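You operate a simulated robot arm through the tools that you are given. There is no shell and no other tool. Be economical: measure what you need, move in short steps, check, and stop when the job is done.

You are at the controls of a simulated robot arm. One attempt, no reset.

Task
Plug in the blue compressor and run its tank up into the green.
Fine: shut the blue drain lever, use the upper outlet of the wall socket, press the yellow motor button only once the plug is in, and switch off at the end; tank and plug stay so, ready for use.

Only the result counts: the job must be done as asked and must still hold three seconds after the hand-in. Knocking over, shifting, dropping, spilling or breaking anything else fails it.

Robot
A 7-joint arm with a two-finger parallel gripper on a trunk, on a base that drives. Base frame: it is fixed to the floor where the robot stands at the start and does not move with it; the origin is under the middle of the robot, x ahead of it, y to its left, z up. Units: m, degrees, N and s.
With the tool pointing down near the work surface it reaches from about 0.3 to 0.74 m from the robot's upright axis, wherever it stands. Its first joint turns from -115.0 to 115.0 degrees. Places, roughly: blue drain lever [0.5, -0.1, 0.5]; plug clip [0.5, -0.7, 0.4]; round tank gauge [0.6, -0.4, 0.7]; upper outlet of the wall socket [-0.6, -1.2, 0.4]; yellow motor button [0.5, -0.3, 0.5]. Payload 3.91 kg.
The TCP is the grasp point between the finger pads, 0.03 m short of the fingertips. In the tool frame z runs along the fingers and y along their closing line. Largest opening 0.11 m; finger width 0.02, thickness 0.01; the body of the gripper, 0.048 by 0.112 m, starts 0.055 m behind the TCP.
Orientation is that of the tool frame in the base frame, as [roll, pitch, yaw] about the fixed x, y, z axes, in that order (R = Rz(yaw) Ry(pitch) Rx(roll)). With the fingers straight down and closing along the base's y, the tool's x points along the base's -x, its y along +y and its z along -z.

Tools
- The arm moves only by the tool drive_tool. Its argument "plan" is a list of rows, each a list of 7 numbers: the turn, a rotation vector about the tool's x, y, z in degrees, then the shift along the tool's x, y, z in m, then the finger opening in m, from 0 to 0.11. In form: [[wx, wy, wz, x, y, z, gripper], ...]. A call has 1 to 8 rows; each row is the pose to reach, as a shift and turn from the pose commanded when the call began, along the tool's axes at that moment. Each row takes 0.2 s and may step no farther than 0.05 m and 8.6 degrees from the row before; otherwise, or with a gripper value out of range, the whole call is refused. A pose out of reach is approached as far as the arm can. The call stops where the force on the tool passes 50 N (or 10 N more than at its start, if that is more) or the arm is blocked; 0.2 s more then pass. Each finger travels about 0.108 m/s and halts on what it meets, pressing with about 39 N; the grip force reading is that of the motor and also rises with nothing between the fingers. The clock runs only during rows and for 0.2 s after the last one: add rows that repeat a pose to give the fingers time. It gives the time, the measured TCP pose, the force on the tool (base axes), the opening and the grip force at its end, in the units of the frame above (readings bear some noise), with the torque about the TCP (base axes, N m) and any sound that the robot's microphone picked up, and new pictures: "views" is both (left out), scene, wrist or none.
- Cameras (640 x 400 px; columns grow to the right, rows downward): "scene" is now at [0.0018, 0.0994, 1.2342]; the picture's right is [-0.65, -0.76, 0.00], its down [-0.55, 0.48, -0.68] and it looks along [0.52, -0.45, -0.73] (base axes); focal length 294 px, centre (320, 200). "wrist" rides on the gripper at [0.072, 0.017, -0.103] in the tool frame; the picture's right is [-0.23, 0.97, 0.00], its down [-0.76, -0.18, -0.62] and it looks along [-0.61, -0.14, 0.78] (tool axes); focal length 222 px, centre (320, 200). There is no depth. A picture from a camera that has moved, and an enlarged one, comes with that camera's place and axes in the base frame and with its lens.
- lift_body(by): slides the trunk up (or, below 0, down) by that many m; the arm and the scene camera ride with it, the base frame stays. It gives what a move gives, with no picture.
- base_move(legs): drives the robot by 1 to 6 legs, each [ahead, turn to the left] in m and degrees, along the robot's own axes; the way and the turn of a leg run together, so that a leg with both is an arc; at most 1.5 m and 180 degrees a leg. The arm and the cameras ride along, it lands a little off, and it stops where it bumps. It gives what a move gives, and a new picture of the scene camera.
- head_to(pan, tilt): turns the head with the scene camera to pan (to the left, within 155 degrees either way) and tilt (down, from -29 to 69), counted from straight ahead of the robot. It gives what a move gives, and a new picture of the scene camera.
- inspect(camera, box): a new picture of the part [left, top, right, bottom] of that camera's present view, enlarged. No time passes.
- finish_job(): hands the job in; it is judged then, once.

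Work in short steps. Places have to be worked out from the pictures, the camera data and where the tool is seen: move nearer, look again, correct. Check each grasp and each placing, and mend what went wrong. You have 120 turns and 260 pictures in all, those below and enlarged ones among them. Open the gripper and draw the arm clear of the work before you hand the job in, unless the task says otherwise; then end with one line.

The tools are called after "Call:" as name(argument=value, ...) on one line, values as JSON. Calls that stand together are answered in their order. drive_tool: Moves the arm, as the interface text tells. Its arguments: {"type":"object","properties":{"plan":{"type":"array","items":{"type":"array","items":{"type":"number"}}},"views":{"type":"string","enum":["both","scene","wrist","none"]}},"required":["plan"]} The other tools are called the same way: lift_body (by) slides the trunk up or down; base_move (legs) drives the base; head_to (pan, tilt) turns the head that bears the scene camera; inspect (camera, box) takes an enlarged picture of a part of a camera's view; finish_job () hands the job in.

At the start:

```text
time: 0.0
ee_pos: [0.3341, -0.1815, 0.6753]
orientation: [180.0, 0.0, 179.5]
wrist_force: [-0.4, 0.1, -0.6]
moment: [-0.01, -0.01, -0.01]
gripper_width: 0.1099
grip_force: 0.1
trunk travel left (down, up): [-0.35, 0.64]
robot x, y, heading: [-0.0024, -0.0029, -0.1]
head pan, tilt: [-40.9, 46.9]
```

scene: 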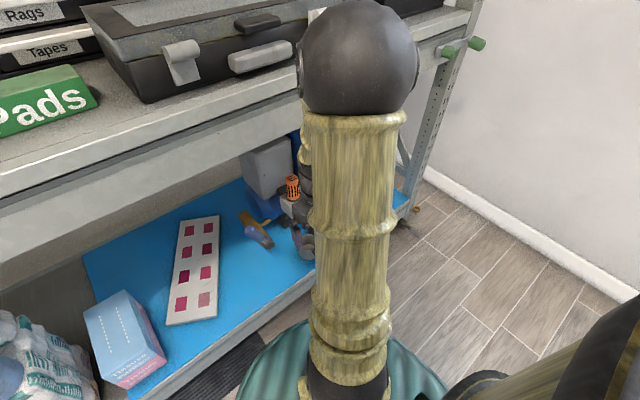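
wrist: 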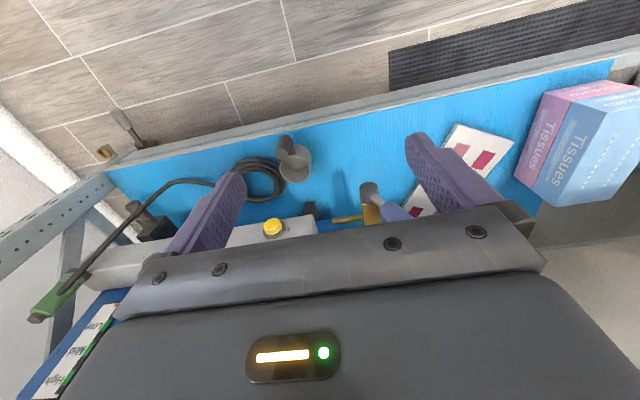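

The wrist view shows the compressor on the lower shelf, with button, cord, and maybe the plug in a clip. I take enlarged looks first.

Call:
inspect(camera="wrist", box=[0, 100, 320, 300])

Call:
inspect(camera="wrist", box=[220, 120, 540, 320])

Call:
inspect(camera="scene", box=[160, 120, 480, 320])

```text
2.00 times, centred on (160, 200) of wrist
camera zoom: at [0.2619, -0.1637, 0.7789], right [0.23, 0.97, 0.0], down [0.76, -0.18, 0.62], along [0.61, -0.15, -0.78], focal length 444 px, centre (640, 200)
```

zoom: 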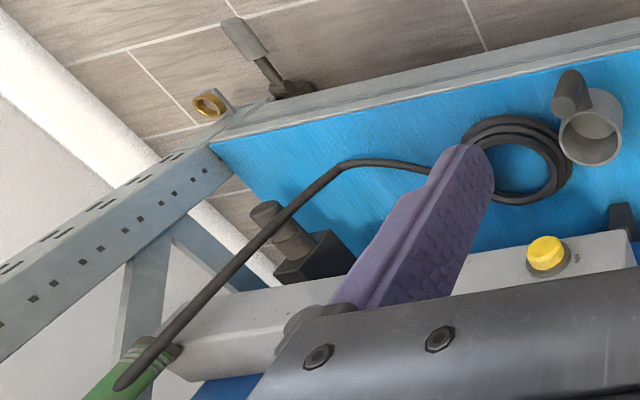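

```text
2.00 times, centred on (380, 220) of wrist
camera zoom: at [0.2619, -0.1637, 0.7789], right [0.23, 0.97, 0.0], down [0.76, -0.18, 0.62], along [0.61, -0.15, -0.78], focal length 444 px, centre (200, 160)
```

zoom: 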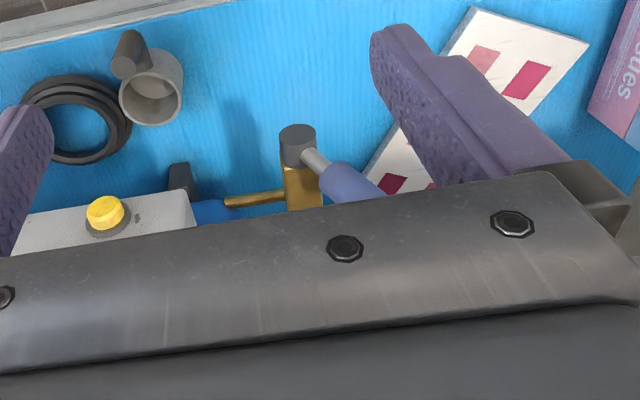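

```text
2.00 times, centred on (320, 220) of scene
camera zoom: at [0.0018, 0.0994, 1.2342], right [-0.65, -0.76, 0.0], down [-0.55, 0.48, -0.68], along [0.52, -0.45, -0.73], focal length 589 px, centre (320, 160)
```

zoom: 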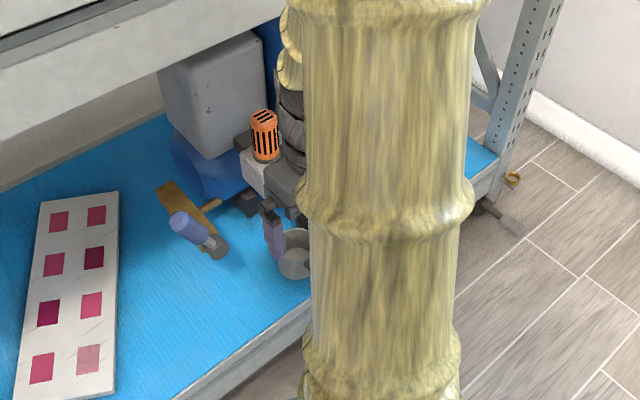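

The arm hides part of the compressor. I look at the socket and the right side with the head first.

Call:
head_to(pan=-110, tilt=35)

Call:
head_to(pan=-65, tilt=40)

Call:
head_to(pan=-20, tilt=35)

```text
time: 1.4
ee_pos: [0.3333, -0.182, 0.6756]
orientation: [-179.9, 0.0, 179.6]
wrist_force: [0.1, -0.1, 0.0]
moment: [0.0, 0.0, -0.01]
gripper_width: 0.11
grip_force: 0.2
trunk travel left (down, up): [-0.35, 0.64]
robot x, y, heading: [-0.0008, 0.0014, -0.1]
head pan, tilt: [-110.0, 35.0]
camera scene: at [-0.0886, 0.0688, 1.2516], right [-0.94, 0.34, 0.0], down [0.2, 0.54, -0.82], along [-0.28, -0.77, -0.57], focal length 294 px, centre (320, 200)
```

scene: 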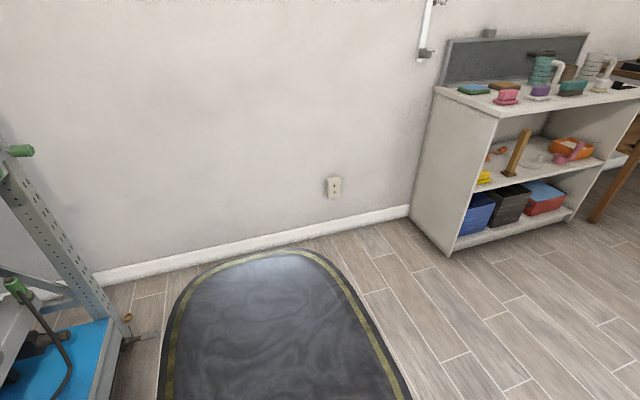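

```text
time: 2.5
ee_pos: [0.3329, -0.1807, 0.6745]
orientation: [-180.0, 0.0, 179.6]
wrist_force: [0.1, -0.2, 1.5]
moment: [0.0, 0.0, 0.02]
gripper_width: 0.11
grip_force: 0.1
trunk travel left (down, up): [-0.35, 0.64]
robot x, y, heading: [-0.0023, -0.0007, 0.1]
head pan, tilt: [-65.0, 40.0]
camera scene: at [-0.0227, 0.0745, 1.2441], right [-0.91, -0.42, 0.0], down [-0.27, 0.58, -0.77], along [0.32, -0.69, -0.64], focal length 294 px, centre (320, 200)
```

scene: 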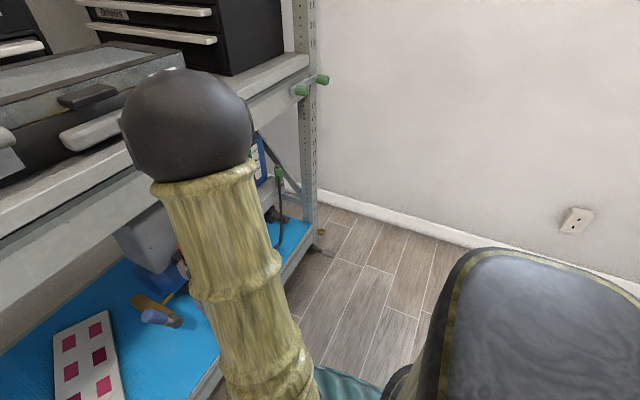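

```text
time: 3.6
ee_pos: [0.3327, -0.1809, 0.6753]
orientation: [-180.0, -0.1, 179.6]
wrist_force: [0.0, -0.5, 0.7]
moment: [0.01, 0.0, 0.0]
gripper_width: 0.1102
grip_force: 0.1
trunk travel left (down, up): [-0.35, 0.64]
robot x, y, heading: [-0.0014, 0.0007, 0.1]
head pan, tilt: [-20.0, 35.0]
camera scene: at [0.0242, 0.1214, 1.2516], right [-0.34, -0.94, 0.0], down [-0.54, 0.2, -0.82], along [0.77, -0.28, -0.57], focal length 294 px, centre (320, 200)
```

scene: 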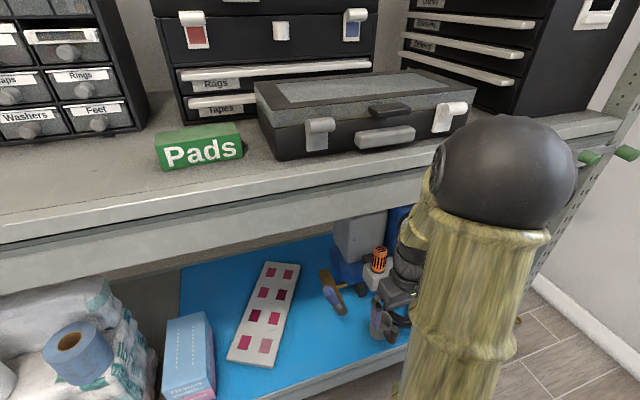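

The outlet is on the right wall; the compressor sits under the upper shelf. I check behind me before backing off for a lower viewpoint.

Call:
head_to(pan=155, tilt=35)

Call:
head_to(pan=-150, tilt=30)

```text
time: 6.3
ee_pos: [0.3333, -0.1815, 0.6743]
orientation: [180.0, 0.1, 179.7]
wrist_force: [0.1, -0.2, 0.2]
moment: [-0.04, -0.01, -0.01]
gripper_width: 0.1102
grip_force: 0.0
trunk travel left (down, up): [-0.35, 0.64]
robot x, y, heading: [0.0012, 0.0001, -0.1]
head pan, tilt: [154.7, 35.0]
camera scene: at [-0.1381, 0.1893, 1.2516], right [0.43, 0.9, 0.0], down [0.52, -0.25, -0.82], along [-0.74, 0.35, -0.57], focal length 294 px, centre (320, 200)
```

scene: 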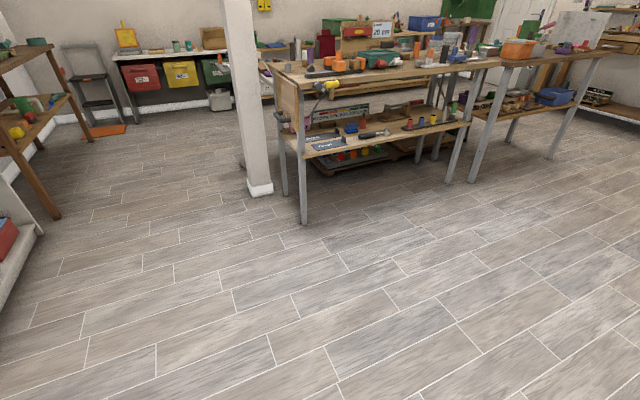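

```text
time: 10.4
ee_pos: [0.3339, -0.1814, 0.6751]
orientation: [180.0, 0.1, 179.6]
wrist_force: [0.5, -0.5, -0.7]
moment: [0.0, 0.02, 0.0]
gripper_width: 0.1101
grip_force: 0.1
trunk travel left (down, up): [-0.35, 0.64]
robot x, y, heading: [-0.0017, 0.0004, -0.1]
head pan, tilt: [-150.0, 30.0]
camera scene: at [-0.1369, 0.1064, 1.2594], right [-0.5, 0.87, 0.0], down [0.43, 0.25, -0.87], along [-0.75, -0.43, -0.5], focal length 294 px, centre (320, 200)
```

scene: 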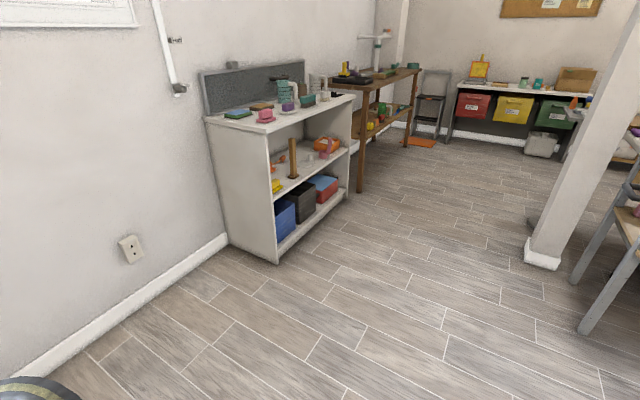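

Floor behind is clear. I back off 0.35 m, lower the trunk and look toward the compressor.

Call:
base_move(legs=[[-0.35, 0]])

Call:
lift_body(by=-0.3)

Call:
head_to(pan=-25, tilt=28)

```text
time: 13.0
ee_pos: [-0.021, -0.1823, 0.6761]
orientation: [180.0, 0.0, 179.4]
wrist_force: [-0.1, -0.2, 0.1]
moment: [-0.01, 0.03, -0.01]
gripper_width: 0.1098
grip_force: 0.0
trunk travel left (down, up): [-0.35, 0.64]
robot x, y, heading: [-0.355, 0.0017, -0.0]
head pan, tilt: [-150.0, 30.0]
camera scene: at [-0.491, 0.1075, 1.2594], right [-0.5, 0.87, 0.0], down [0.43, 0.25, -0.87], along [-0.75, -0.43, -0.5], focal length 294 px, centre (320, 200)
```

scene: 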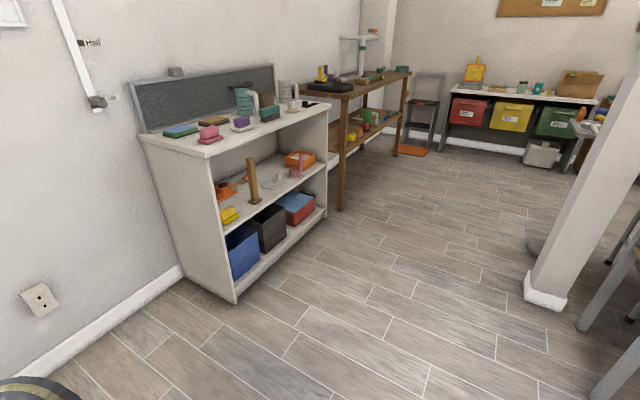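

```text
time: 16.0
ee_pos: [-0.0213, -0.1823, 0.3743]
orientation: [179.9, 0.0, 179.4]
wrist_force: [-0.6, -0.2, -0.3]
moment: [-0.04, -0.02, -0.01]
gripper_width: 0.1099
grip_force: 0.1
trunk travel left (down, up): [-0.05, 0.94]
robot x, y, heading: [-0.3572, 0.0012, -0.0]
head pan, tilt: [-150.0, 30.0]
```

```text
time: 18.1
ee_pos: [-0.0218, -0.181, 0.3751]
orientation: [-180.0, 0.0, 179.4]
wrist_force: [0.2, -0.5, 0.0]
moment: [0.02, 0.03, 0.01]
gripper_width: 0.1099
grip_force: 0.1
trunk travel left (down, up): [-0.05, 0.94]
robot x, y, heading: [-0.3554, 0.0005, -0.1]
head pan, tilt: [-25.0, 28.0]
camera scene: at [-0.3302, 0.1136, 0.9626], right [-0.43, -0.9, 0.0], down [-0.42, 0.2, -0.88], along [0.8, -0.38, -0.47], focal length 294 px, centre (320, 200)
```

scene: 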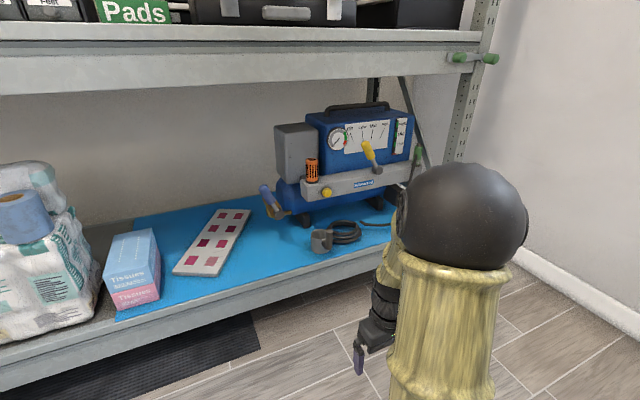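

Good view now. I enlarge the compressor.

Call:
inspect(camera="scene", box=[230, 90, 450, 230])

Call:
inspect(camera="scene", box=[250, 160, 350, 225])

Call:
inspect(camera="scene", box=[315, 110, 425, 180])

```text
2.86 times, centred on (340, 160) of scene
camera zoom: at [-0.3302, 0.1136, 0.9626], right [-0.43, -0.9, 0.0], down [-0.42, 0.2, -0.88], along [0.8, -0.38, -0.47], focal length 841 px, centre (263, 314)
```

zoom: 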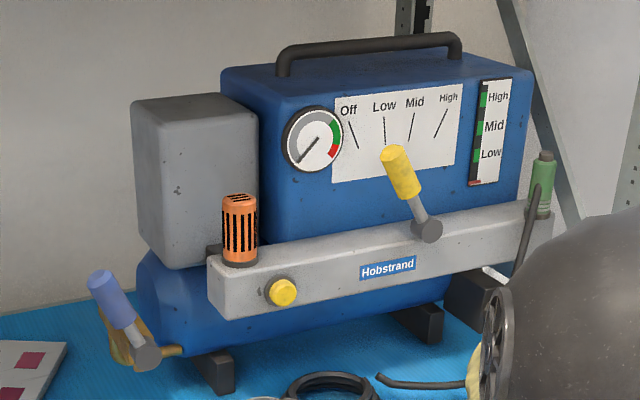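

```text
6.15 times, centred on (300, 192) of scene
camera zoom: at [-0.3302, 0.1136, 0.9626], right [-0.43, -0.9, 0.0], down [-0.42, 0.2, -0.88], along [0.8, -0.38, -0.47], focal length 1812 px, centre (443, 246)
```

zoom: 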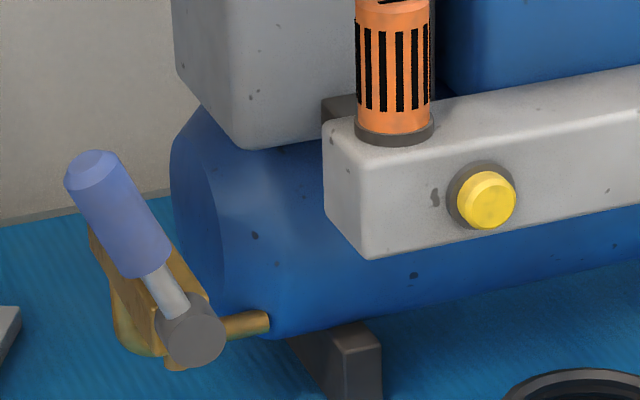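

```text
5.71 times, centred on (370, 145) of scene
camera zoom: at [-0.3302, 0.1136, 0.9626], right [-0.43, -0.9, 0.0], down [-0.42, 0.2, -0.88], along [0.8, -0.38, -0.47], focal length 1682 px, centre (34, 514)
```

zoom: 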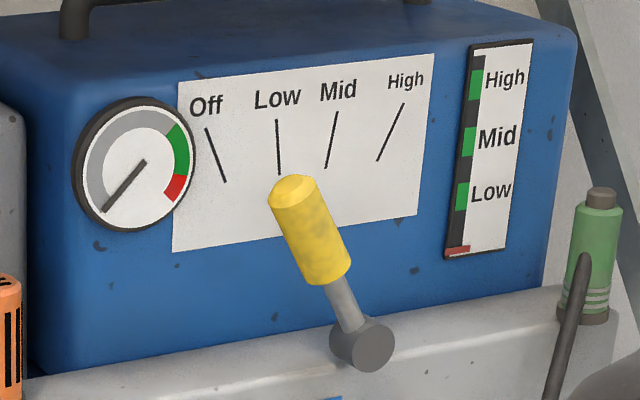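

The round gauge reads empty, the drain lever stands steeply upright, tilted to the left. The green plug is upright at the right end. I tilt the tool to horizontal, moving forward and up in free space.

Call:
drive_tool(plan=[[0, -8, 0, -0.025, 0, -0.02, 0.11], [0, -16, 0, -0.05, 0, -0.04, 0.11], [0, -24, 0, -0.075, 0, -0.06, 0.11], [0, -32, 0, -0.1, 0, -0.08, 0.11], [0, -40, 0, -0.125, 0, -0.1, 0.11], [0, -48, 0, -0.15, 0, -0.12, 0.11], [0, -56, 0, -0.17, 0, -0.14, 0.11], [0, -64, 0, -0.19, 0, -0.15, 0.11]], views="scene")

```text
time: 19.9
ee_pos: [0.1688, -0.1838, 0.5266]
orientation: [-179.9, 64.1, 179.6]
wrist_force: [0.9, 0.3, 0.1]
moment: [0.03, 0.01, 0.01]
gripper_width: 0.1099
grip_force: 0.1
trunk travel left (down, up): [-0.05, 0.94]
robot x, y, heading: [-0.3548, -0.002, -0.0]
head pan, tilt: [-25.0, 28.0]
camera scene: at [-0.3302, 0.1137, 0.9626], right [-0.43, -0.9, 0.0], down [-0.42, 0.2, -0.88], along [0.8, -0.38, -0.47], focal length 294 px, centre (320, 200)
```

scene: 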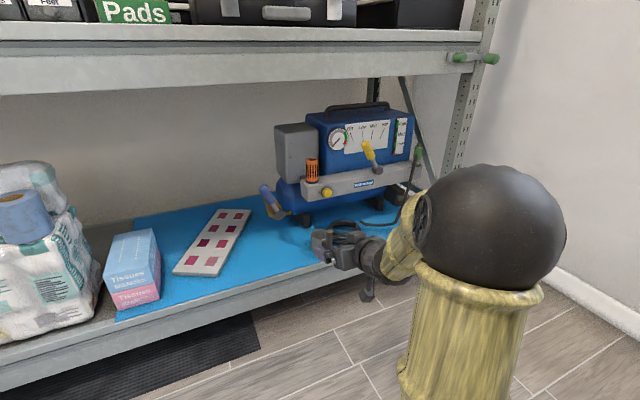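

Continue: finish the tilt while starting the roll so the wrist camera comes out on top.

Call:
drive_tool(plan=[[0, -8, 0, 0, 0, 0, 0.11], [0, -16, 0, 0, 0, 0, 0.11], [0, -24, 0, 0, 0, 0, 0.11], [0, -26, 0, 0, 0, 0, 0.11]], views="none")

Call:
drive_tool(plan=[[0, 0, 8.5, 0, 0, 0, 0.11], [0, 0, 17, 0, 0, 0, 0.11], [0, 0, 25.5, 0, 0, 0, 0.11], [0, 0, 34, 0, 0, 0, 0.11], [0, 0, 42.5, 0, 0, 0, 0.11], [0, 0, 51, 0, 0, 0, 0.11], [0, 0, 59.5, 0, 0, 0, 0.11], [0, 0, 68, 0, 0, 0, 0.11]], views="none")

Call:
drive_tool(plan=[[0, 0, 8.5, 0, 0, 0, 0.11], [0, 0, 17, 0, 0, 0, 0.11], [0, 0, 22, 0, 0, 0, 0.11], [0, 0, 30, 0, 0, 0, 0.11], [0, 0, 38, 0, 0, 0, 0.11], [0, 0, 46, 0, 0, 0, 0.11], [0, 0, 54, 0, 0, 0, 0.11], [0, 0, 62, 0, 0, 0, 0.11]], views="none")

Call:
drive_tool(plan=[[0, 0, 8.5, 0, 0, 0, 0.11], [0, 0, 17, 0, 0, 0, 0.11], [0, 0, 25.5, 0, 0, 0, 0.11], [0, 0, 34, 0, 0, 0, 0.11], [0, 0, 42, 0, 0, 0, 0.11], [0, 0, 50, 0, 0, 0, 0.11]], views="both")

```text
time: 20.9
ee_pos: [0.1687, -0.1835, 0.525]
orientation: [-16.2, 90.0, -16.9]
wrist_force: [-0.1, -0.2, -1.0]
moment: [0.0, 0.01, -0.03]
gripper_width: 0.1103
grip_force: 0.1
trunk travel left (down, up): [-0.05, 0.94]
robot x, y, heading: [-0.3518, 0.0012, -0.1]
head pan, tilt: [-25.0, 28.0]
```

```text
time: 22.7
ee_pos: [0.1687, -0.1842, 0.5249]
orientation: [90.0, 21.9, 89.4]
wrist_force: [-0.2, 0.0, -0.5]
moment: [0.01, -0.01, 0.02]
gripper_width: 0.1099
grip_force: 0.1
trunk travel left (down, up): [-0.05, 0.94]
robot x, y, heading: [-0.3553, -0.0003, -0.4]
head pan, tilt: [-25.0, 28.0]
```

```text
time: 24.5
ee_pos: [0.1682, -0.1829, 0.5252]
orientation: [89.9, -40.2, 89.5]
wrist_force: [0.1, -0.3, 0.0]
moment: [-0.02, 0.02, -0.01]
gripper_width: 0.11
grip_force: 0.1
trunk travel left (down, up): [-0.05, 0.94]
robot x, y, heading: [-0.3529, -0.0026, -0.1]
head pan, tilt: [-25.0, 28.0]
```

```text
time: 25.9
ee_pos: [0.1687, -0.1842, 0.5239]
orientation: [-96.5, -89.9, -84.0]
wrist_force: [-0.1, -0.2, 0.4]
moment: [-0.02, 0.01, -0.01]
gripper_width: 0.1101
grip_force: 0.1
trunk travel left (down, up): [-0.05, 0.94]
robot x, y, heading: [-0.3589, -0.0005, -0.4]
head pan, tilt: [-25.0, 28.0]
camera scene: at [-0.3301, 0.1137, 0.9626], right [-0.43, -0.9, 0.0], down [-0.42, 0.2, -0.88], along [0.8, -0.38, -0.47], focal length 294 px, centre (320, 200)
camera wrist: at [0.0656, -0.1997, 0.5975], right [-0.01, -0.97, -0.23], down [-0.62, 0.19, -0.76], along [0.78, 0.13, -0.61], focal length 222 px, centre (320, 200)
```

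scene: 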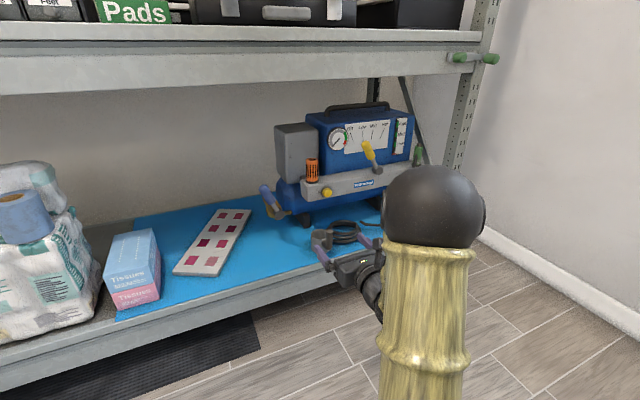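
wrist: 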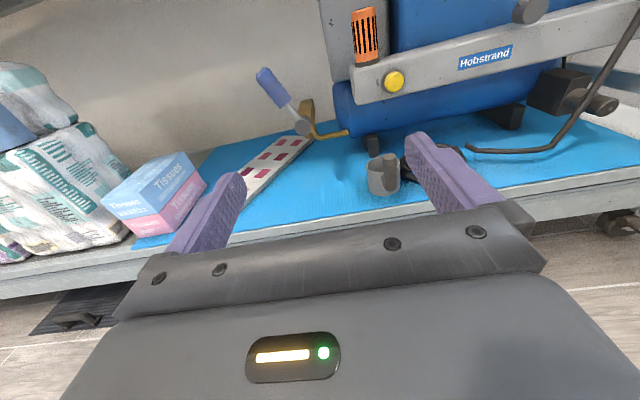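

The tool is now horizontal toward the shelf (tool x up, y to the right, z ahead). I look at the drain valve closely.

Call:
inspect(camera="wrist", box=[240, 50, 400, 150])

Call:
inspect(camera="wrist", box=[340, 60, 640, 240])

```text
4.00 times, centred on (320, 100) of wrist
camera zoom: at [0.0656, -0.1997, 0.5975], right [-0.01, -0.97, -0.23], down [-0.62, 0.19, -0.76], along [0.78, 0.13, -0.61], focal length 888 px, centre (320, 600)
```

zoom: 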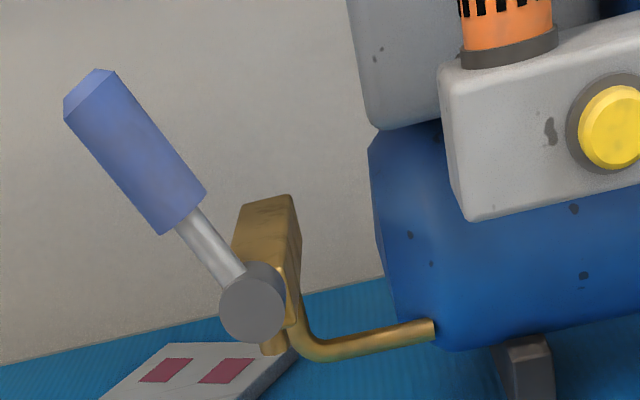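

```text
2.13 times, centred on (490, 150) of wrist
camera zoom: at [0.0656, -0.1997, 0.5975], right [-0.01, -0.97, -0.23], down [-0.62, 0.19, -0.76], along [0.78, 0.13, -0.61], focal length 474 px, centre (-43, 307)
```

zoom: 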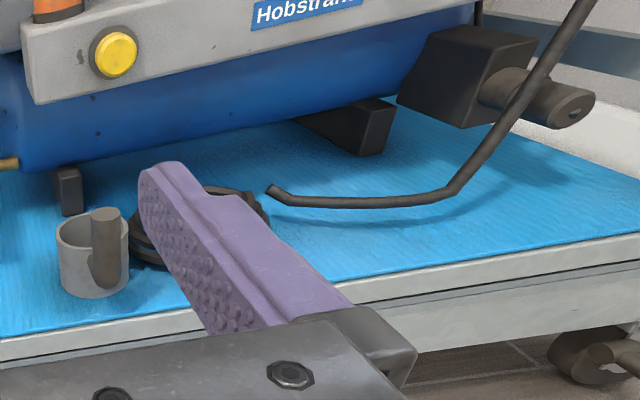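

Drain lever: hub at about (0.518, -0.136, 0.444), handle tip (0.528, -0.091, 0.553), about 22° from upright; the pipe through the brass body runs upright, so shut is crosswise (handle horizontal, swinging to the left). I close the fingers and drive 0.22 m nearer.

Call:
drive_tool(plan=[[0, 0, 0, 0, 0, 0, 0.05], [0, 0, 0, 0, 0, 0, 0.0], [0, 0, 0, 0, 0, 0, 0.0], [0, 0, 0, 0.02, 0, 0, 0.0]], views="none")

Call:
base_move(legs=[[0.22, 0]])

Call:
inspect(camera="wrist", box=[0, 0, 640, 400])

```text
time: 26.9
ee_pos: [0.1678, -0.1841, 0.5444]
orientation: [78.4, -89.9, 101.0]
wrist_force: [-0.9, 0.3, 0.2]
moment: [0.0, -0.01, -0.02]
gripper_width: 0.0
grip_force: 38.0
trunk travel left (down, up): [-0.05, 0.94]
robot x, y, heading: [-0.3556, -0.0005, 0.2]
head pan, tilt: [-25.0, 28.0]
```

```text
time: 28.7
ee_pos: [0.3877, -0.1888, 0.5435]
orientation: [133.8, -90.0, 45.4]
wrist_force: [0.2, 1.1, 0.5]
moment: [0.01, 0.0, -0.01]
gripper_width: 0.0
grip_force: 37.5
trunk travel left (down, up): [-0.05, 0.94]
robot x, y, heading: [-0.1343, -0.0001, -0.3]
head pan, tilt: [-25.0, 28.0]
camera scene: at [-0.1087, 0.112, 0.9626], right [-0.43, -0.9, 0.0], down [-0.42, 0.2, -0.88], along [0.8, -0.38, -0.47], focal length 294 px, centre (320, 200)
```

scene: 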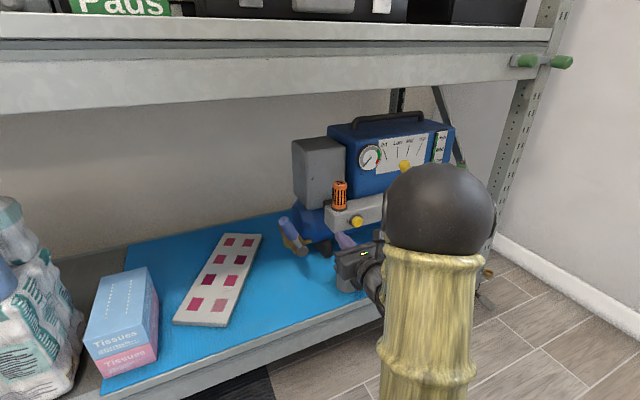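

```text
1.00 times, centred on (320, 200) of wrist (not enlarged: the box is as wide or as high as the picture)
camera zoom: at [0.2853, -0.2031, 0.6183], right [-0.02, -0.97, -0.23], down [-0.62, 0.19, -0.76], along [0.78, 0.13, -0.61], focal length 222 px, centre (320, 200)
```

zoom: 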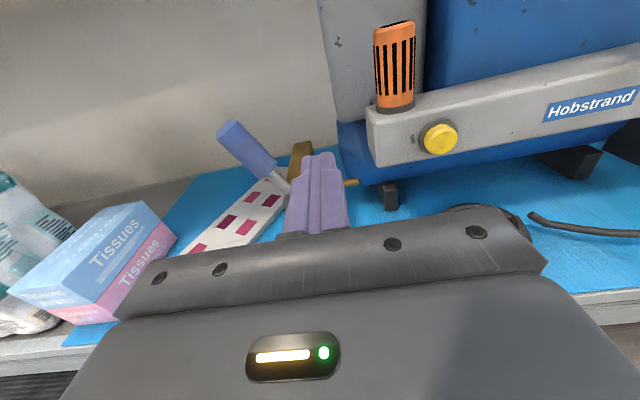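

The lever estimate checks out. I move the closed fingers ahead into the gap right of the handle.

Call:
drive_tool(plan=[[0, 0, 0, -0.004, -0.01, 0.045, 0], [0, 0, 0, -0.008, -0.018, 0.09, 0], [0, 0, 0, -0.01, -0.025, 0.117, 0], [0, 0, 0, -0.01, -0.025, 0.117, 0]], views="wrist")

```text
time: 29.7
ee_pos: [0.5054, -0.1662, 0.5323]
orientation: [-22.3, -89.9, -158.8]
wrist_force: [0.1, 0.6, 0.8]
moment: [0.01, 0.0, 0.03]
gripper_width: 0.0001
grip_force: 37.4
trunk travel left (down, up): [-0.05, 0.94]
robot x, y, heading: [-0.136, 0.0001, -0.6]
head pan, tilt: [-25.0, 28.0]
camera wrist: at [0.4035, -0.1799, 0.606], right [-0.02, -0.97, -0.23], down [-0.62, 0.19, -0.76], along [0.78, 0.13, -0.61], focal length 222 px, centre (320, 200)
```

wrist: 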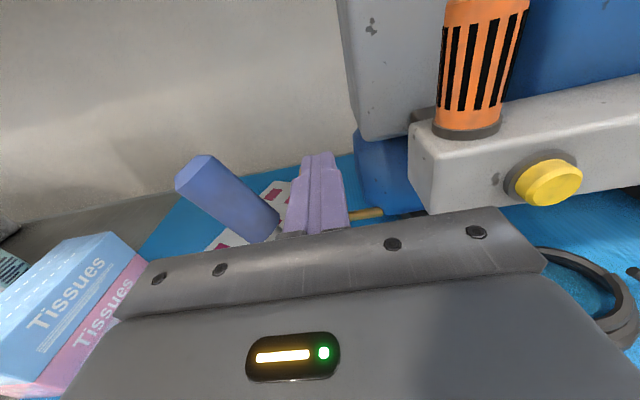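

Fingers are beside the handle. I push it along its arc to the left and down.

Call:
drive_tool(plan=[[0, 0, 0, 0.002, -0.034, 0, 0], [0, 0, 0, -0.001, -0.054, 0, 0], [0, 0, 0, -0.01, -0.076, 0, 0], [0, 0, 0, -0.025, -0.094, 0, 0], [0, 0, 0, -0.044, -0.1085, 0, 0], [0, 0, 0, -0.061, -0.116, 0, 0]], views="both")

```text
time: 31.1
ee_pos: [0.5055, -0.1052, 0.5292]
orientation: [59.7, -89.9, 118.9]
wrist_force: [-5.3, -28.9, -2.2]
moment: [-0.28, 0.11, -0.63]
gripper_width: 0.0006
grip_force: 37.9
out of reach, approached as far as the arm can: row 3, 4, 5, 6
trunk travel left (down, up): [-0.05, 0.94]
robot x, y, heading: [-0.1354, -0.0048, -0.6]
head pan, tilt: [-25.0, 28.0]
camera scene: at [-0.1088, 0.1107, 0.9627], right [-0.43, -0.9, 0.0], down [-0.42, 0.2, -0.88], along [0.8, -0.38, -0.47], focal length 294 px, centre (320, 200)
camera wrist: at [0.4026, -0.1184, 0.6016], right [-0.02, -0.97, -0.23], down [-0.62, 0.19, -0.76], along [0.79, 0.12, -0.61], focal length 222 px, centre (320, 200)
```

scene: 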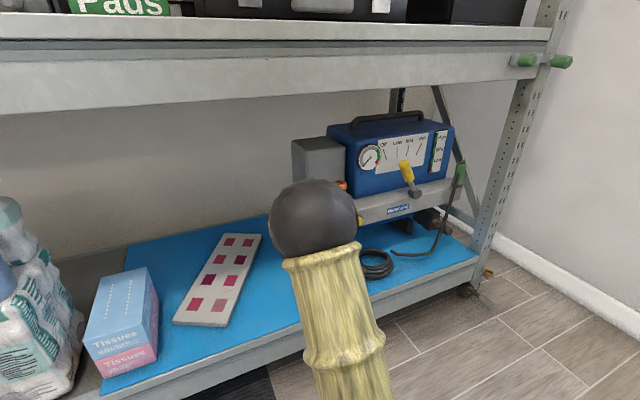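
wrist: 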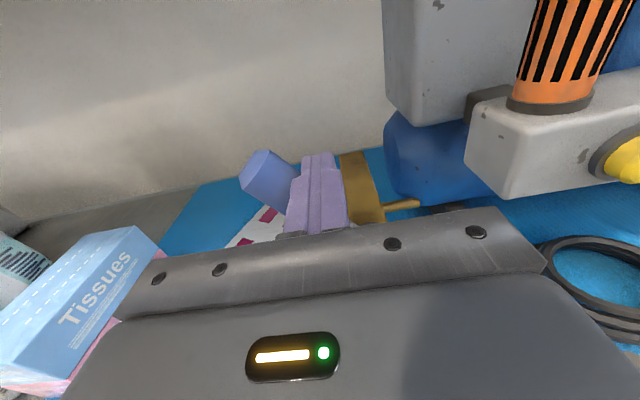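

The lever moved to about 40° but the arm ran out of reach in this stance. I retreat to free space and test where the limit is.

Call:
drive_tool(plan=[[0, 0, 0, 0, 0.03, 0, 0], [0, 0, 0, 0, 0.03, -0.05, 0], [0, 0, 0, 0, 0.03, -0.1, 0], [0, 0, 0, 0, 0.03, -0.12, 0]], views="none")

Call:
drive_tool(plan=[[0, 0, 0, 0, -0.04, 0, 0], [0, 0, 0, 0, -0.08, 0, 0], [0, 0, 0, 0, -0.1, 0, 0]], views="scene")

```text
time: 32.1
ee_pos: [0.3851, -0.1299, 0.5283]
orientation: [-165.1, -90.0, -15.7]
wrist_force: [-0.5, 0.1, 0.1]
moment: [-0.01, 0.0, 0.0]
gripper_width: 0.0
grip_force: 37.5
trunk travel left (down, up): [-0.05, 0.94]
robot x, y, heading: [-0.134, -0.0021, -0.5]
head pan, tilt: [-25.0, 28.0]
```

```text
time: 32.9
ee_pos: [0.3965, -0.0761, 0.5303]
orientation: [-155.9, -89.8, -25.0]
wrist_force: [0.5, -1.0, 0.6]
moment: [0.01, 0.03, 0.03]
gripper_width: 0.0001
grip_force: 38.0
out of reach, approached as far as the arm can: row 1, 2, 3
trunk travel left (down, up): [-0.05, 0.94]
robot x, y, heading: [-0.134, 0.0, -0.7]
head pan, tilt: [-25.0, 28.0]
camera scene: at [-0.1087, 0.112, 0.9626], right [-0.43, -0.9, 0.0], down [-0.42, 0.2, -0.88], along [0.8, -0.38, -0.47], focal length 294 px, centre (320, 200)
```

scene: 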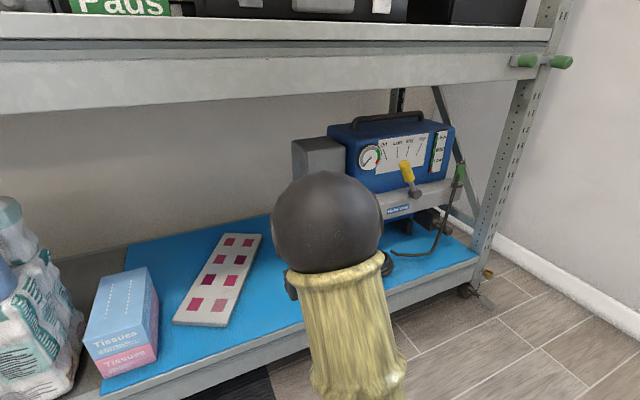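

Probably a wrist roll limit, as I rolled 180°. I roll back 50° and try the sideways move again.

Call:
drive_tool(plan=[[0, 0, -8, 0, 0, 0, 0], [0, 0, -16, 0, 0, 0, 0], [0, 0, -24, 0, 0, 0, 0], [0, 0, -32, 0, 0, 0, 0], [0, 0, -40, 0, 0, 0, 0], [0, 0, -48, 0, 0, 0, 0]], views="wrist")

```text
time: 34.3
ee_pos: [0.3963, -0.0757, 0.5319]
orientation: [90.1, -41.8, 88.9]
wrist_force: [0.0, 0.0, 0.4]
moment: [-0.02, -0.02, -0.03]
gripper_width: 0.0
grip_force: 37.6
trunk travel left (down, up): [-0.05, 0.94]
robot x, y, heading: [-0.1351, -0.0014, -0.5]
head pan, tilt: [-25.0, 28.0]
camera wrist: at [0.2947, -0.0317, 0.5925], right [-0.01, -0.82, 0.57], down [-0.63, -0.44, -0.64], along [0.78, -0.37, -0.51], focal length 222 px, centre (320, 200)
```

wrist: 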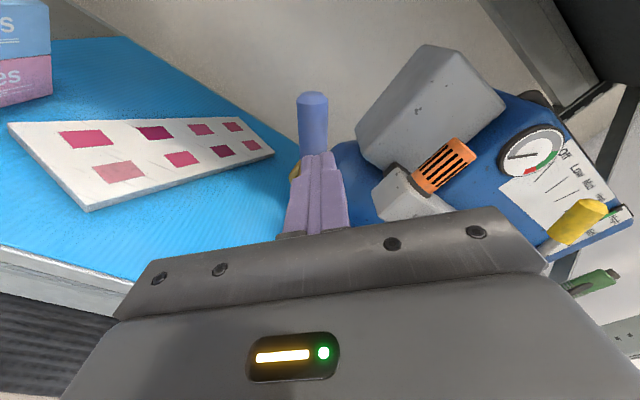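

Roll is fine now. Test moving +y by 0.07 m here in the free.

Call:
drive_tool(plan=[[0, 0, 0, 0.026, -0.0235, 0, 0], [0, 0, 0, 0.052, -0.047, 0, 0]], views="none")

```text
time: 34.9
ee_pos: [0.3975, -0.069, 0.5286]
orientation: [90.7, -42.2, 88.7]
wrist_force: [-0.4, -1.0, 0.2]
moment: [-0.04, 0.01, 0.03]
gripper_width: 0.0002
grip_force: 38.0
out of reach, approached as far as the arm can: row 1, 2
trunk travel left (down, up): [-0.05, 0.94]
robot x, y, heading: [-0.1346, -0.0014, -0.4]
head pan, tilt: [-25.0, 28.0]
```

Not the roll; the limit looks azimuth-related. I yaw the tool 21° to the left and test the sideways move again.

Call:
drive_tool(plan=[[4.7, 5.2, 0, 0, 0, 0, 0], [9.3, 10.4, 0, 0, 0, 0, 0], [14, 15.6, 0, 0, 0, 0, 0], [14, 15.6, 0, 0.026, -0.0235, 0, 0], [14, 15.6, 0, 0.052, -0.047, 0, 0]], views="none")

```text
time: 36.1
ee_pos: [0.4006, 0.0006, 0.5294]
orientation: [90.0, -42.0, 110.1]
wrist_force: [-0.4, -0.2, -0.3]
moment: [-0.01, -0.01, 0.0]
gripper_width: 0.0002
grip_force: 38.0
trunk travel left (down, up): [-0.05, 0.94]
robot x, y, heading: [-0.1333, -0.0016, -0.6]
head pan, tilt: [-25.0, 28.0]
```

With yaw the limit is gone. I roll the camera back on top and return to a start point right of the handle.

Call:
drive_tool(plan=[[0, 0, 8, -0.0166, 0.016, -0.005, 0], [0, 0, 16, -0.033, 0.032, -0.01, 0], [0, 0, 24, -0.05, 0.048, -0.015, 0], [0, 0, 32, -0.066, 0.064, -0.02, 0], [0, 0, 40, -0.083, 0.08, -0.025, 0], [0, 0, 48, -0.0995, 0.096, -0.029, 0]], views="wrist")

```text
time: 37.5
ee_pos: [0.4206, -0.1398, 0.5345]
orientation: [-75.4, -89.9, -84.6]
wrist_force: [0.5, -0.4, -0.7]
moment: [-0.01, 0.0, 0.03]
gripper_width: 0.0
grip_force: 37.7
trunk travel left (down, up): [-0.05, 0.94]
robot x, y, heading: [-0.1331, -0.0042, -0.3]
head pan, tilt: [-25.0, 28.0]
camera wrist: at [0.3304, -0.1911, 0.6077], right [0.33, -0.91, -0.23], down [-0.65, -0.04, -0.76], along [0.69, 0.4, -0.61], focal length 222 px, centre (320, 200)
```

wrist: 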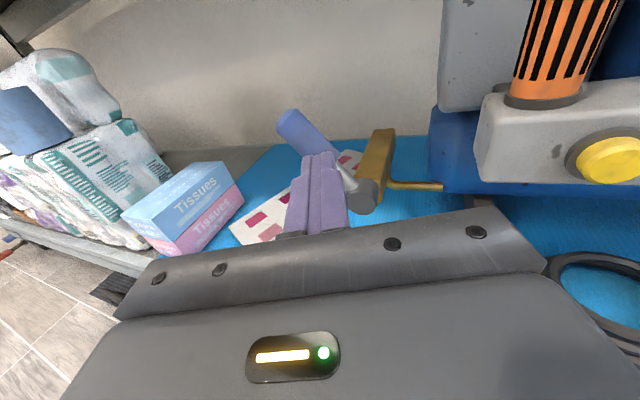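

Lever now about 35°. I go ahead into place and push along the arc again.

Call:
drive_tool(plan=[[0, 0, 0, 0, 0.016, 0.043, 0], [0, 0, 0, 0, 0.031, 0.085, 0], [0, 0, 0, -0.0035, 0.009, 0.0924, 0], [0, 0, 0, -0.0125, -0.0117, 0.0999, 0], [0, 0, 0, -0.0275, -0.0286, 0.106, 0], [0, 0, 0, -0.0465, -0.042, 0.1108, 0], [0, 0, 0, -0.0635, -0.0493, 0.1135, 0]], views="wrist")

```text
time: 38.6
ee_pos: [0.5121, -0.1105, 0.529]
orientation: [29.3, -88.9, 168.4]
wrist_force: [-2.3, -6.5, 7.1]
moment: [0.08, -0.15, -0.11]
gripper_width: 0.0
grip_force: 37.9
trunk travel left (down, up): [-0.05, 0.94]
robot x, y, heading: [-0.1319, -0.0036, -0.6]
head pan, tilt: [-25.0, 28.0]
stopped in row 5: the force on the tool passed its limit at 64 N (the readings are from after the stop); the commanded pose is now the measured one
camera wrist: at [0.4177, -0.1576, 0.6009], right [0.3, -0.93, -0.22], down [-0.63, -0.02, -0.77], along [0.71, 0.37, -0.59], focal length 222 px, centre (320, 200)
```

wrist: 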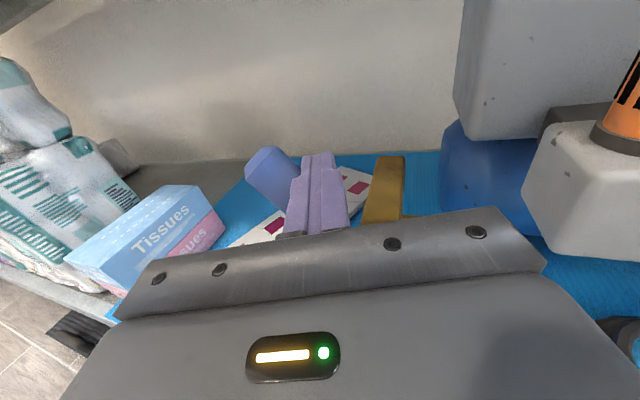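

It stopped hard at about 38°. I take a longer lever arm and push once more in small steps to tell an end stop from friction.

Call:
drive_tool(plan=[[0, 0, 0, 0.016, -0.004, 0.001, 0], [0, 0, 0, 0.011, -0.011, 0.003, 0], [0, 0, 0, 0.006, -0.017, 0.005, 0], [0, 0, 0, 0.001, -0.023, 0.007, 0], [0, 0, 0, -0.004, -0.028, 0.009, 0], [0, 0, 0, -0.009, -0.034, 0.011, 0], [0, 0, 0, -0.014, -0.04, 0.013, 0], [0, 0, 0, -0.026, -0.049, 0.016, 0]], views="wrist")

```text
time: 39.5
ee_pos: [0.5128, -0.1006, 0.5435]
orientation: [24.2, -87.8, 172.3]
wrist_force: [-1.2, -7.1, 9.7]
moment: [0.16, -0.17, -0.15]
gripper_width: 0.0
grip_force: 37.3
trunk travel left (down, up): [-0.05, 0.94]
robot x, y, heading: [-0.135, -0.0045, -0.5]
head pan, tilt: [-25.0, 28.0]
stopped in row 4: the force on the tool passed its limit at 56 N (the readings are from after the stop); the commanded pose is now the measured one
camera wrist: at [0.4151, -0.1456, 0.6123], right [0.29, -0.93, -0.21], down [-0.62, -0.01, -0.79], along [0.73, 0.36, -0.58], focal length 222 px, centre (320, 200)
```

wrist: 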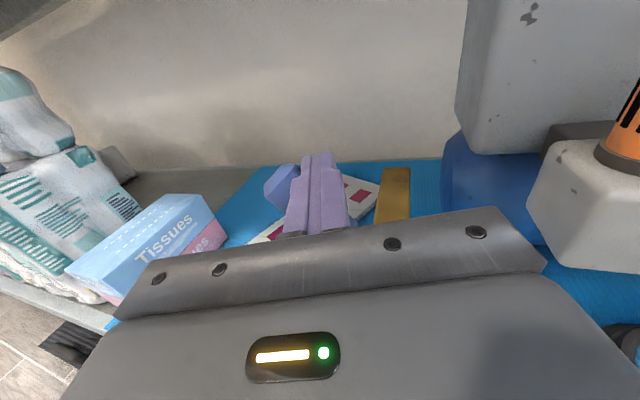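

It is a hard stop near 38–40°. So the shut end must be the other way; I retract and go round to the left side of the handle.

Call:
drive_tool(plan=[[0, 0, 0, 0, -0.0045, -0.046, 0], [0, 0, 0, 0, -0.017, -0.084, 0], [0, 0, 0, 0, -0.055, -0.0715, 0], [0, 0, 0, -0.03, -0.093, -0.059, 0], [0, 0, 0, -0.055, -0.098, -0.0575, 0]], views="wrist")

```text
time: 40.7
ee_pos: [0.4299, -0.0223, 0.4841]
orientation: [25.8, -88.1, 170.9]
wrist_force: [-0.4, -0.7, 0.5]
moment: [-0.01, 0.02, -0.03]
gripper_width: 0.0
grip_force: 38.4
trunk travel left (down, up): [-0.05, 0.94]
robot x, y, heading: [-0.1329, 0.0003, -0.6]
head pan, tilt: [-25.0, 28.0]
camera wrist: at [0.3343, -0.0682, 0.5531], right [0.29, -0.93, -0.21], down [-0.62, -0.01, -0.78], along [0.73, 0.36, -0.58], focal length 222 px, centre (320, 200)
```

wrist: 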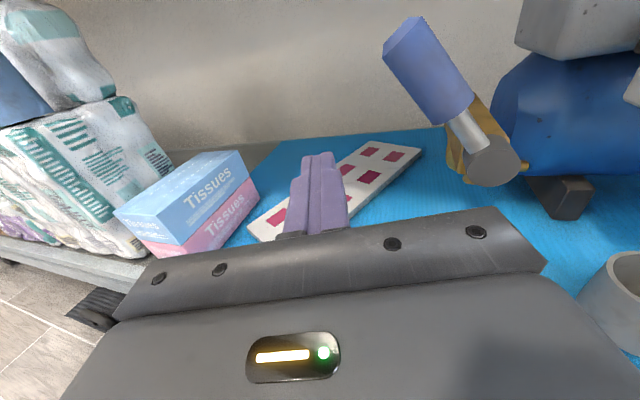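

The lever stands at 37°. I go forward beside its left and push it up and to the right along the arc, toward −40°.

Call:
drive_tool(plan=[[0, 0, 0, 0, 0.014, 0.043, 0], [0, 0, 0, 0, 0.026, 0.079, 0], [0, 0, 0, 0.012, 0.063, 0.067, 0], [0, 0, 0, 0.034, 0.082, 0.061, 0], [0, 0, 0, 0.05, 0.109, 0.052, 0], [0, 0, 0, 0.055, 0.141, 0.0415, 0], [0, 0, 0, 0.048, 0.171, 0.032, 0]], views="wrist")

```text
time: 42.2
ee_pos: [0.5095, -0.1347, 0.5391]
orientation: [18.5, -87.9, -179.4]
wrist_force: [-13.0, 10.2, 4.3]
moment: [0.04, 0.09, -0.12]
gripper_width: 0.0001
grip_force: 37.7
trunk travel left (down, up): [-0.05, 0.94]
robot x, y, heading: [-0.1358, -0.0017, -0.5]
head pan, tilt: [-25.0, 28.0]
stopped in row 7: the force on the tool passed its limit at 66 N (the readings are from after the stop); the commanded pose is now the measured one
camera wrist: at [0.4155, -0.1834, 0.6088], right [0.33, -0.92, -0.22], down [-0.62, -0.04, -0.78], along [0.71, 0.39, -0.58], focal length 222 px, centre (320, 200)
```

wrist: 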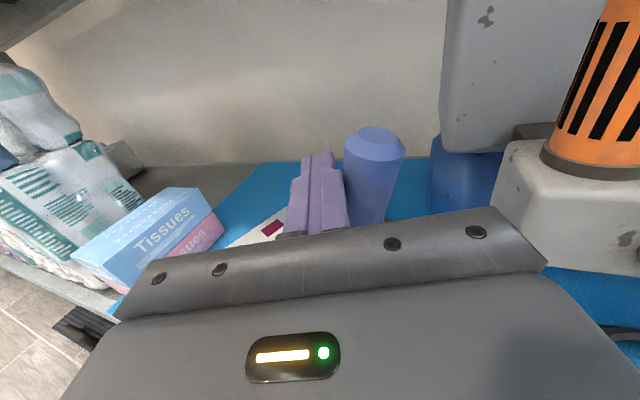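

The lever went through upright to about −13°, then stopped. I push again gently to see whether that is the end stop.

Call:
drive_tool(plan=[[0, 0, 0, 0, -0.003, 0, 0], [0, 0, 0, 0, 0.004, -0.001, 0], [0, 0, 0, -0.001, 0.01, -0.003, 0], [0, 0, 0, -0.002, 0.016, -0.005, 0], [0, 0, 0, -0.003, 0.022, -0.007, 0], [0, 0, 0, -0.005, 0.03, -0.01, 0]], views="wrist")

```text
time: 43.0
ee_pos: [0.509, -0.1344, 0.5388]
orientation: [15.7, -87.7, -175.5]
wrist_force: [-16.3, 9.2, 6.8]
moment: [0.03, 0.16, -0.16]
gripper_width: 0.0002
grip_force: 37.6
trunk travel left (down, up): [-0.05, 0.94]
robot x, y, heading: [-0.1353, -0.0037, -0.4]
head pan, tilt: [-25.0, 28.0]
stopped in row 4: the force on the tool passed its limit at 56 N (the readings are from after the stop); the commanded pose is now the measured one
camera wrist: at [0.4161, -0.1858, 0.6084], right [0.35, -0.91, -0.22], down [-0.62, -0.05, -0.79], along [0.71, 0.41, -0.58], focal length 222 px, centre (320, 200)
```

wrist: 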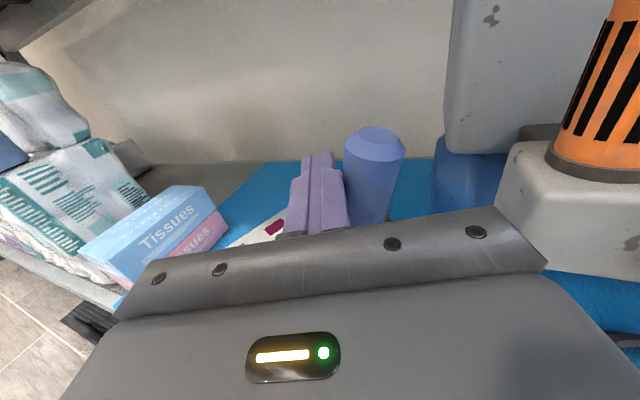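

End stop at −13°: the lever's range is about −13° to 38°; which end is shut the gauge will tell. I leave it at this end and retract, then look at the plug.

Call:
drive_tool(plan=[[0, 0, 0, 0, -0.004, -0.04, 0], [0, 0, 0, 0, -0.004, -0.08, 0], [0, 0, 0, 0, -0.004, -0.11, 0]], views="wrist")

Call:
base_move(legs=[[-0.3, 0], [0, -90], [0.4, 0], [0, 90]])

```text
time: 43.8
ee_pos: [0.4051, -0.1727, 0.5345]
orientation: [14.3, -87.8, -174.4]
wrist_force: [0.1, 0.0, -0.3]
moment: [0.0, -0.01, -0.02]
gripper_width: 0.0003
grip_force: 38.0
trunk travel left (down, up): [-0.05, 0.94]
robot x, y, heading: [-0.1374, -0.0042, -0.8]
head pan, tilt: [-25.0, 28.0]
camera wrist: at [0.312, -0.2229, 0.6029], right [0.34, -0.91, -0.22], down [-0.62, -0.04, -0.78], along [0.71, 0.4, -0.58], focal length 222 px, centre (320, 200)
```

wrist: 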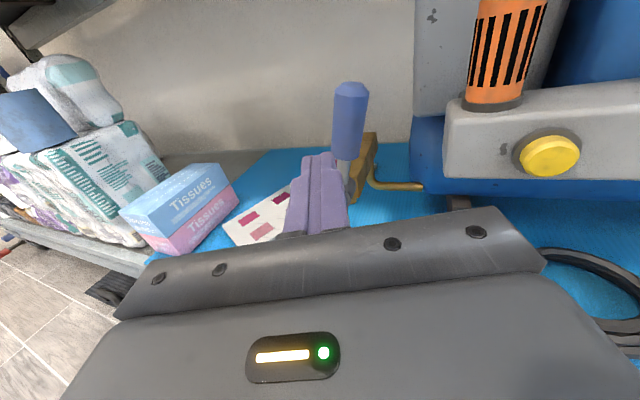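

```text
time: 59.8
ee_pos: [0.085, -0.5916, 0.5349]
orientation: [14.8, -88.0, -176.6]
wrist_force: [-0.4, 0.6, -0.9]
moment: [0.0, 0.04, 0.02]
gripper_width: 0.0
grip_force: 37.8
trunk travel left (down, up): [-0.05, 0.94]
robot x, y, heading: [-0.4512, -0.4024, -2.5]
head pan, tilt: [-25.0, 28.0]
camera scene: at [-0.4198, -0.2905, 0.9626], right [-0.46, -0.89, 0.0], down [-0.42, 0.22, -0.88], along [0.78, -0.41, -0.47], focal length 294 px, centre (320, 200)
```

scene: 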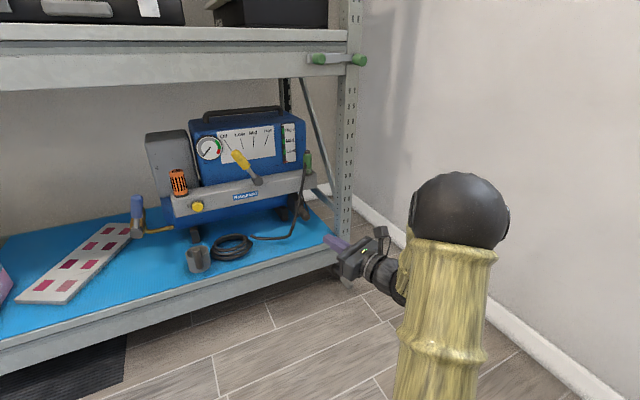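

Good view of the right side. I enlarge the plug, selector and cord.

Call:
inspect(camera="scene", box=[260, 130, 350, 190])

Call:
inspect(camera="scene", box=[130, 90, 330, 220])

Call:
inspect(camera="scene", box=[170, 180, 340, 290])

```text
6.67 times, centred on (305, 160) of scene
camera zoom: at [-0.4198, -0.2905, 0.9626], right [-0.46, -0.89, 0.0], down [-0.42, 0.22, -0.88], along [0.78, -0.41, -0.47], focal length 1963 px, centre (420, 467)
```

zoom: 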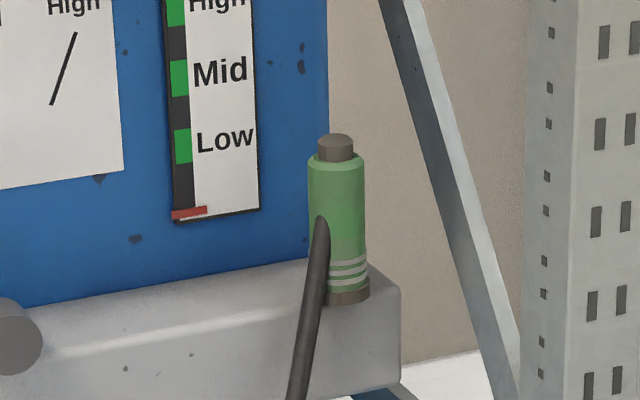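

```text
3.08 times, centred on (230, 155) of scene
camera zoom: at [-0.4198, -0.2905, 0.9626], right [-0.46, -0.89, 0.0], down [-0.42, 0.22, -0.88], along [0.78, -0.41, -0.47], focal length 906 px, centre (597, 338)
```

zoom: 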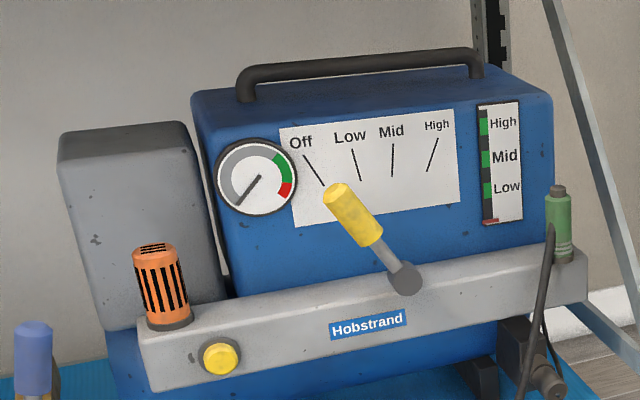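

```text
3.64 times, centred on (255, 235) of scene
camera zoom: at [-0.4198, -0.2905, 0.9626], right [-0.46, -0.89, 0.0], down [-0.42, 0.22, -0.88], along [0.78, -0.41, -0.47], focal length 1071 px, centre (556, 73)
```

zoom: 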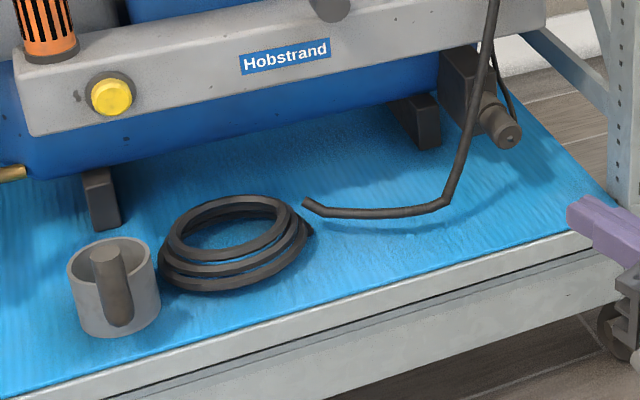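

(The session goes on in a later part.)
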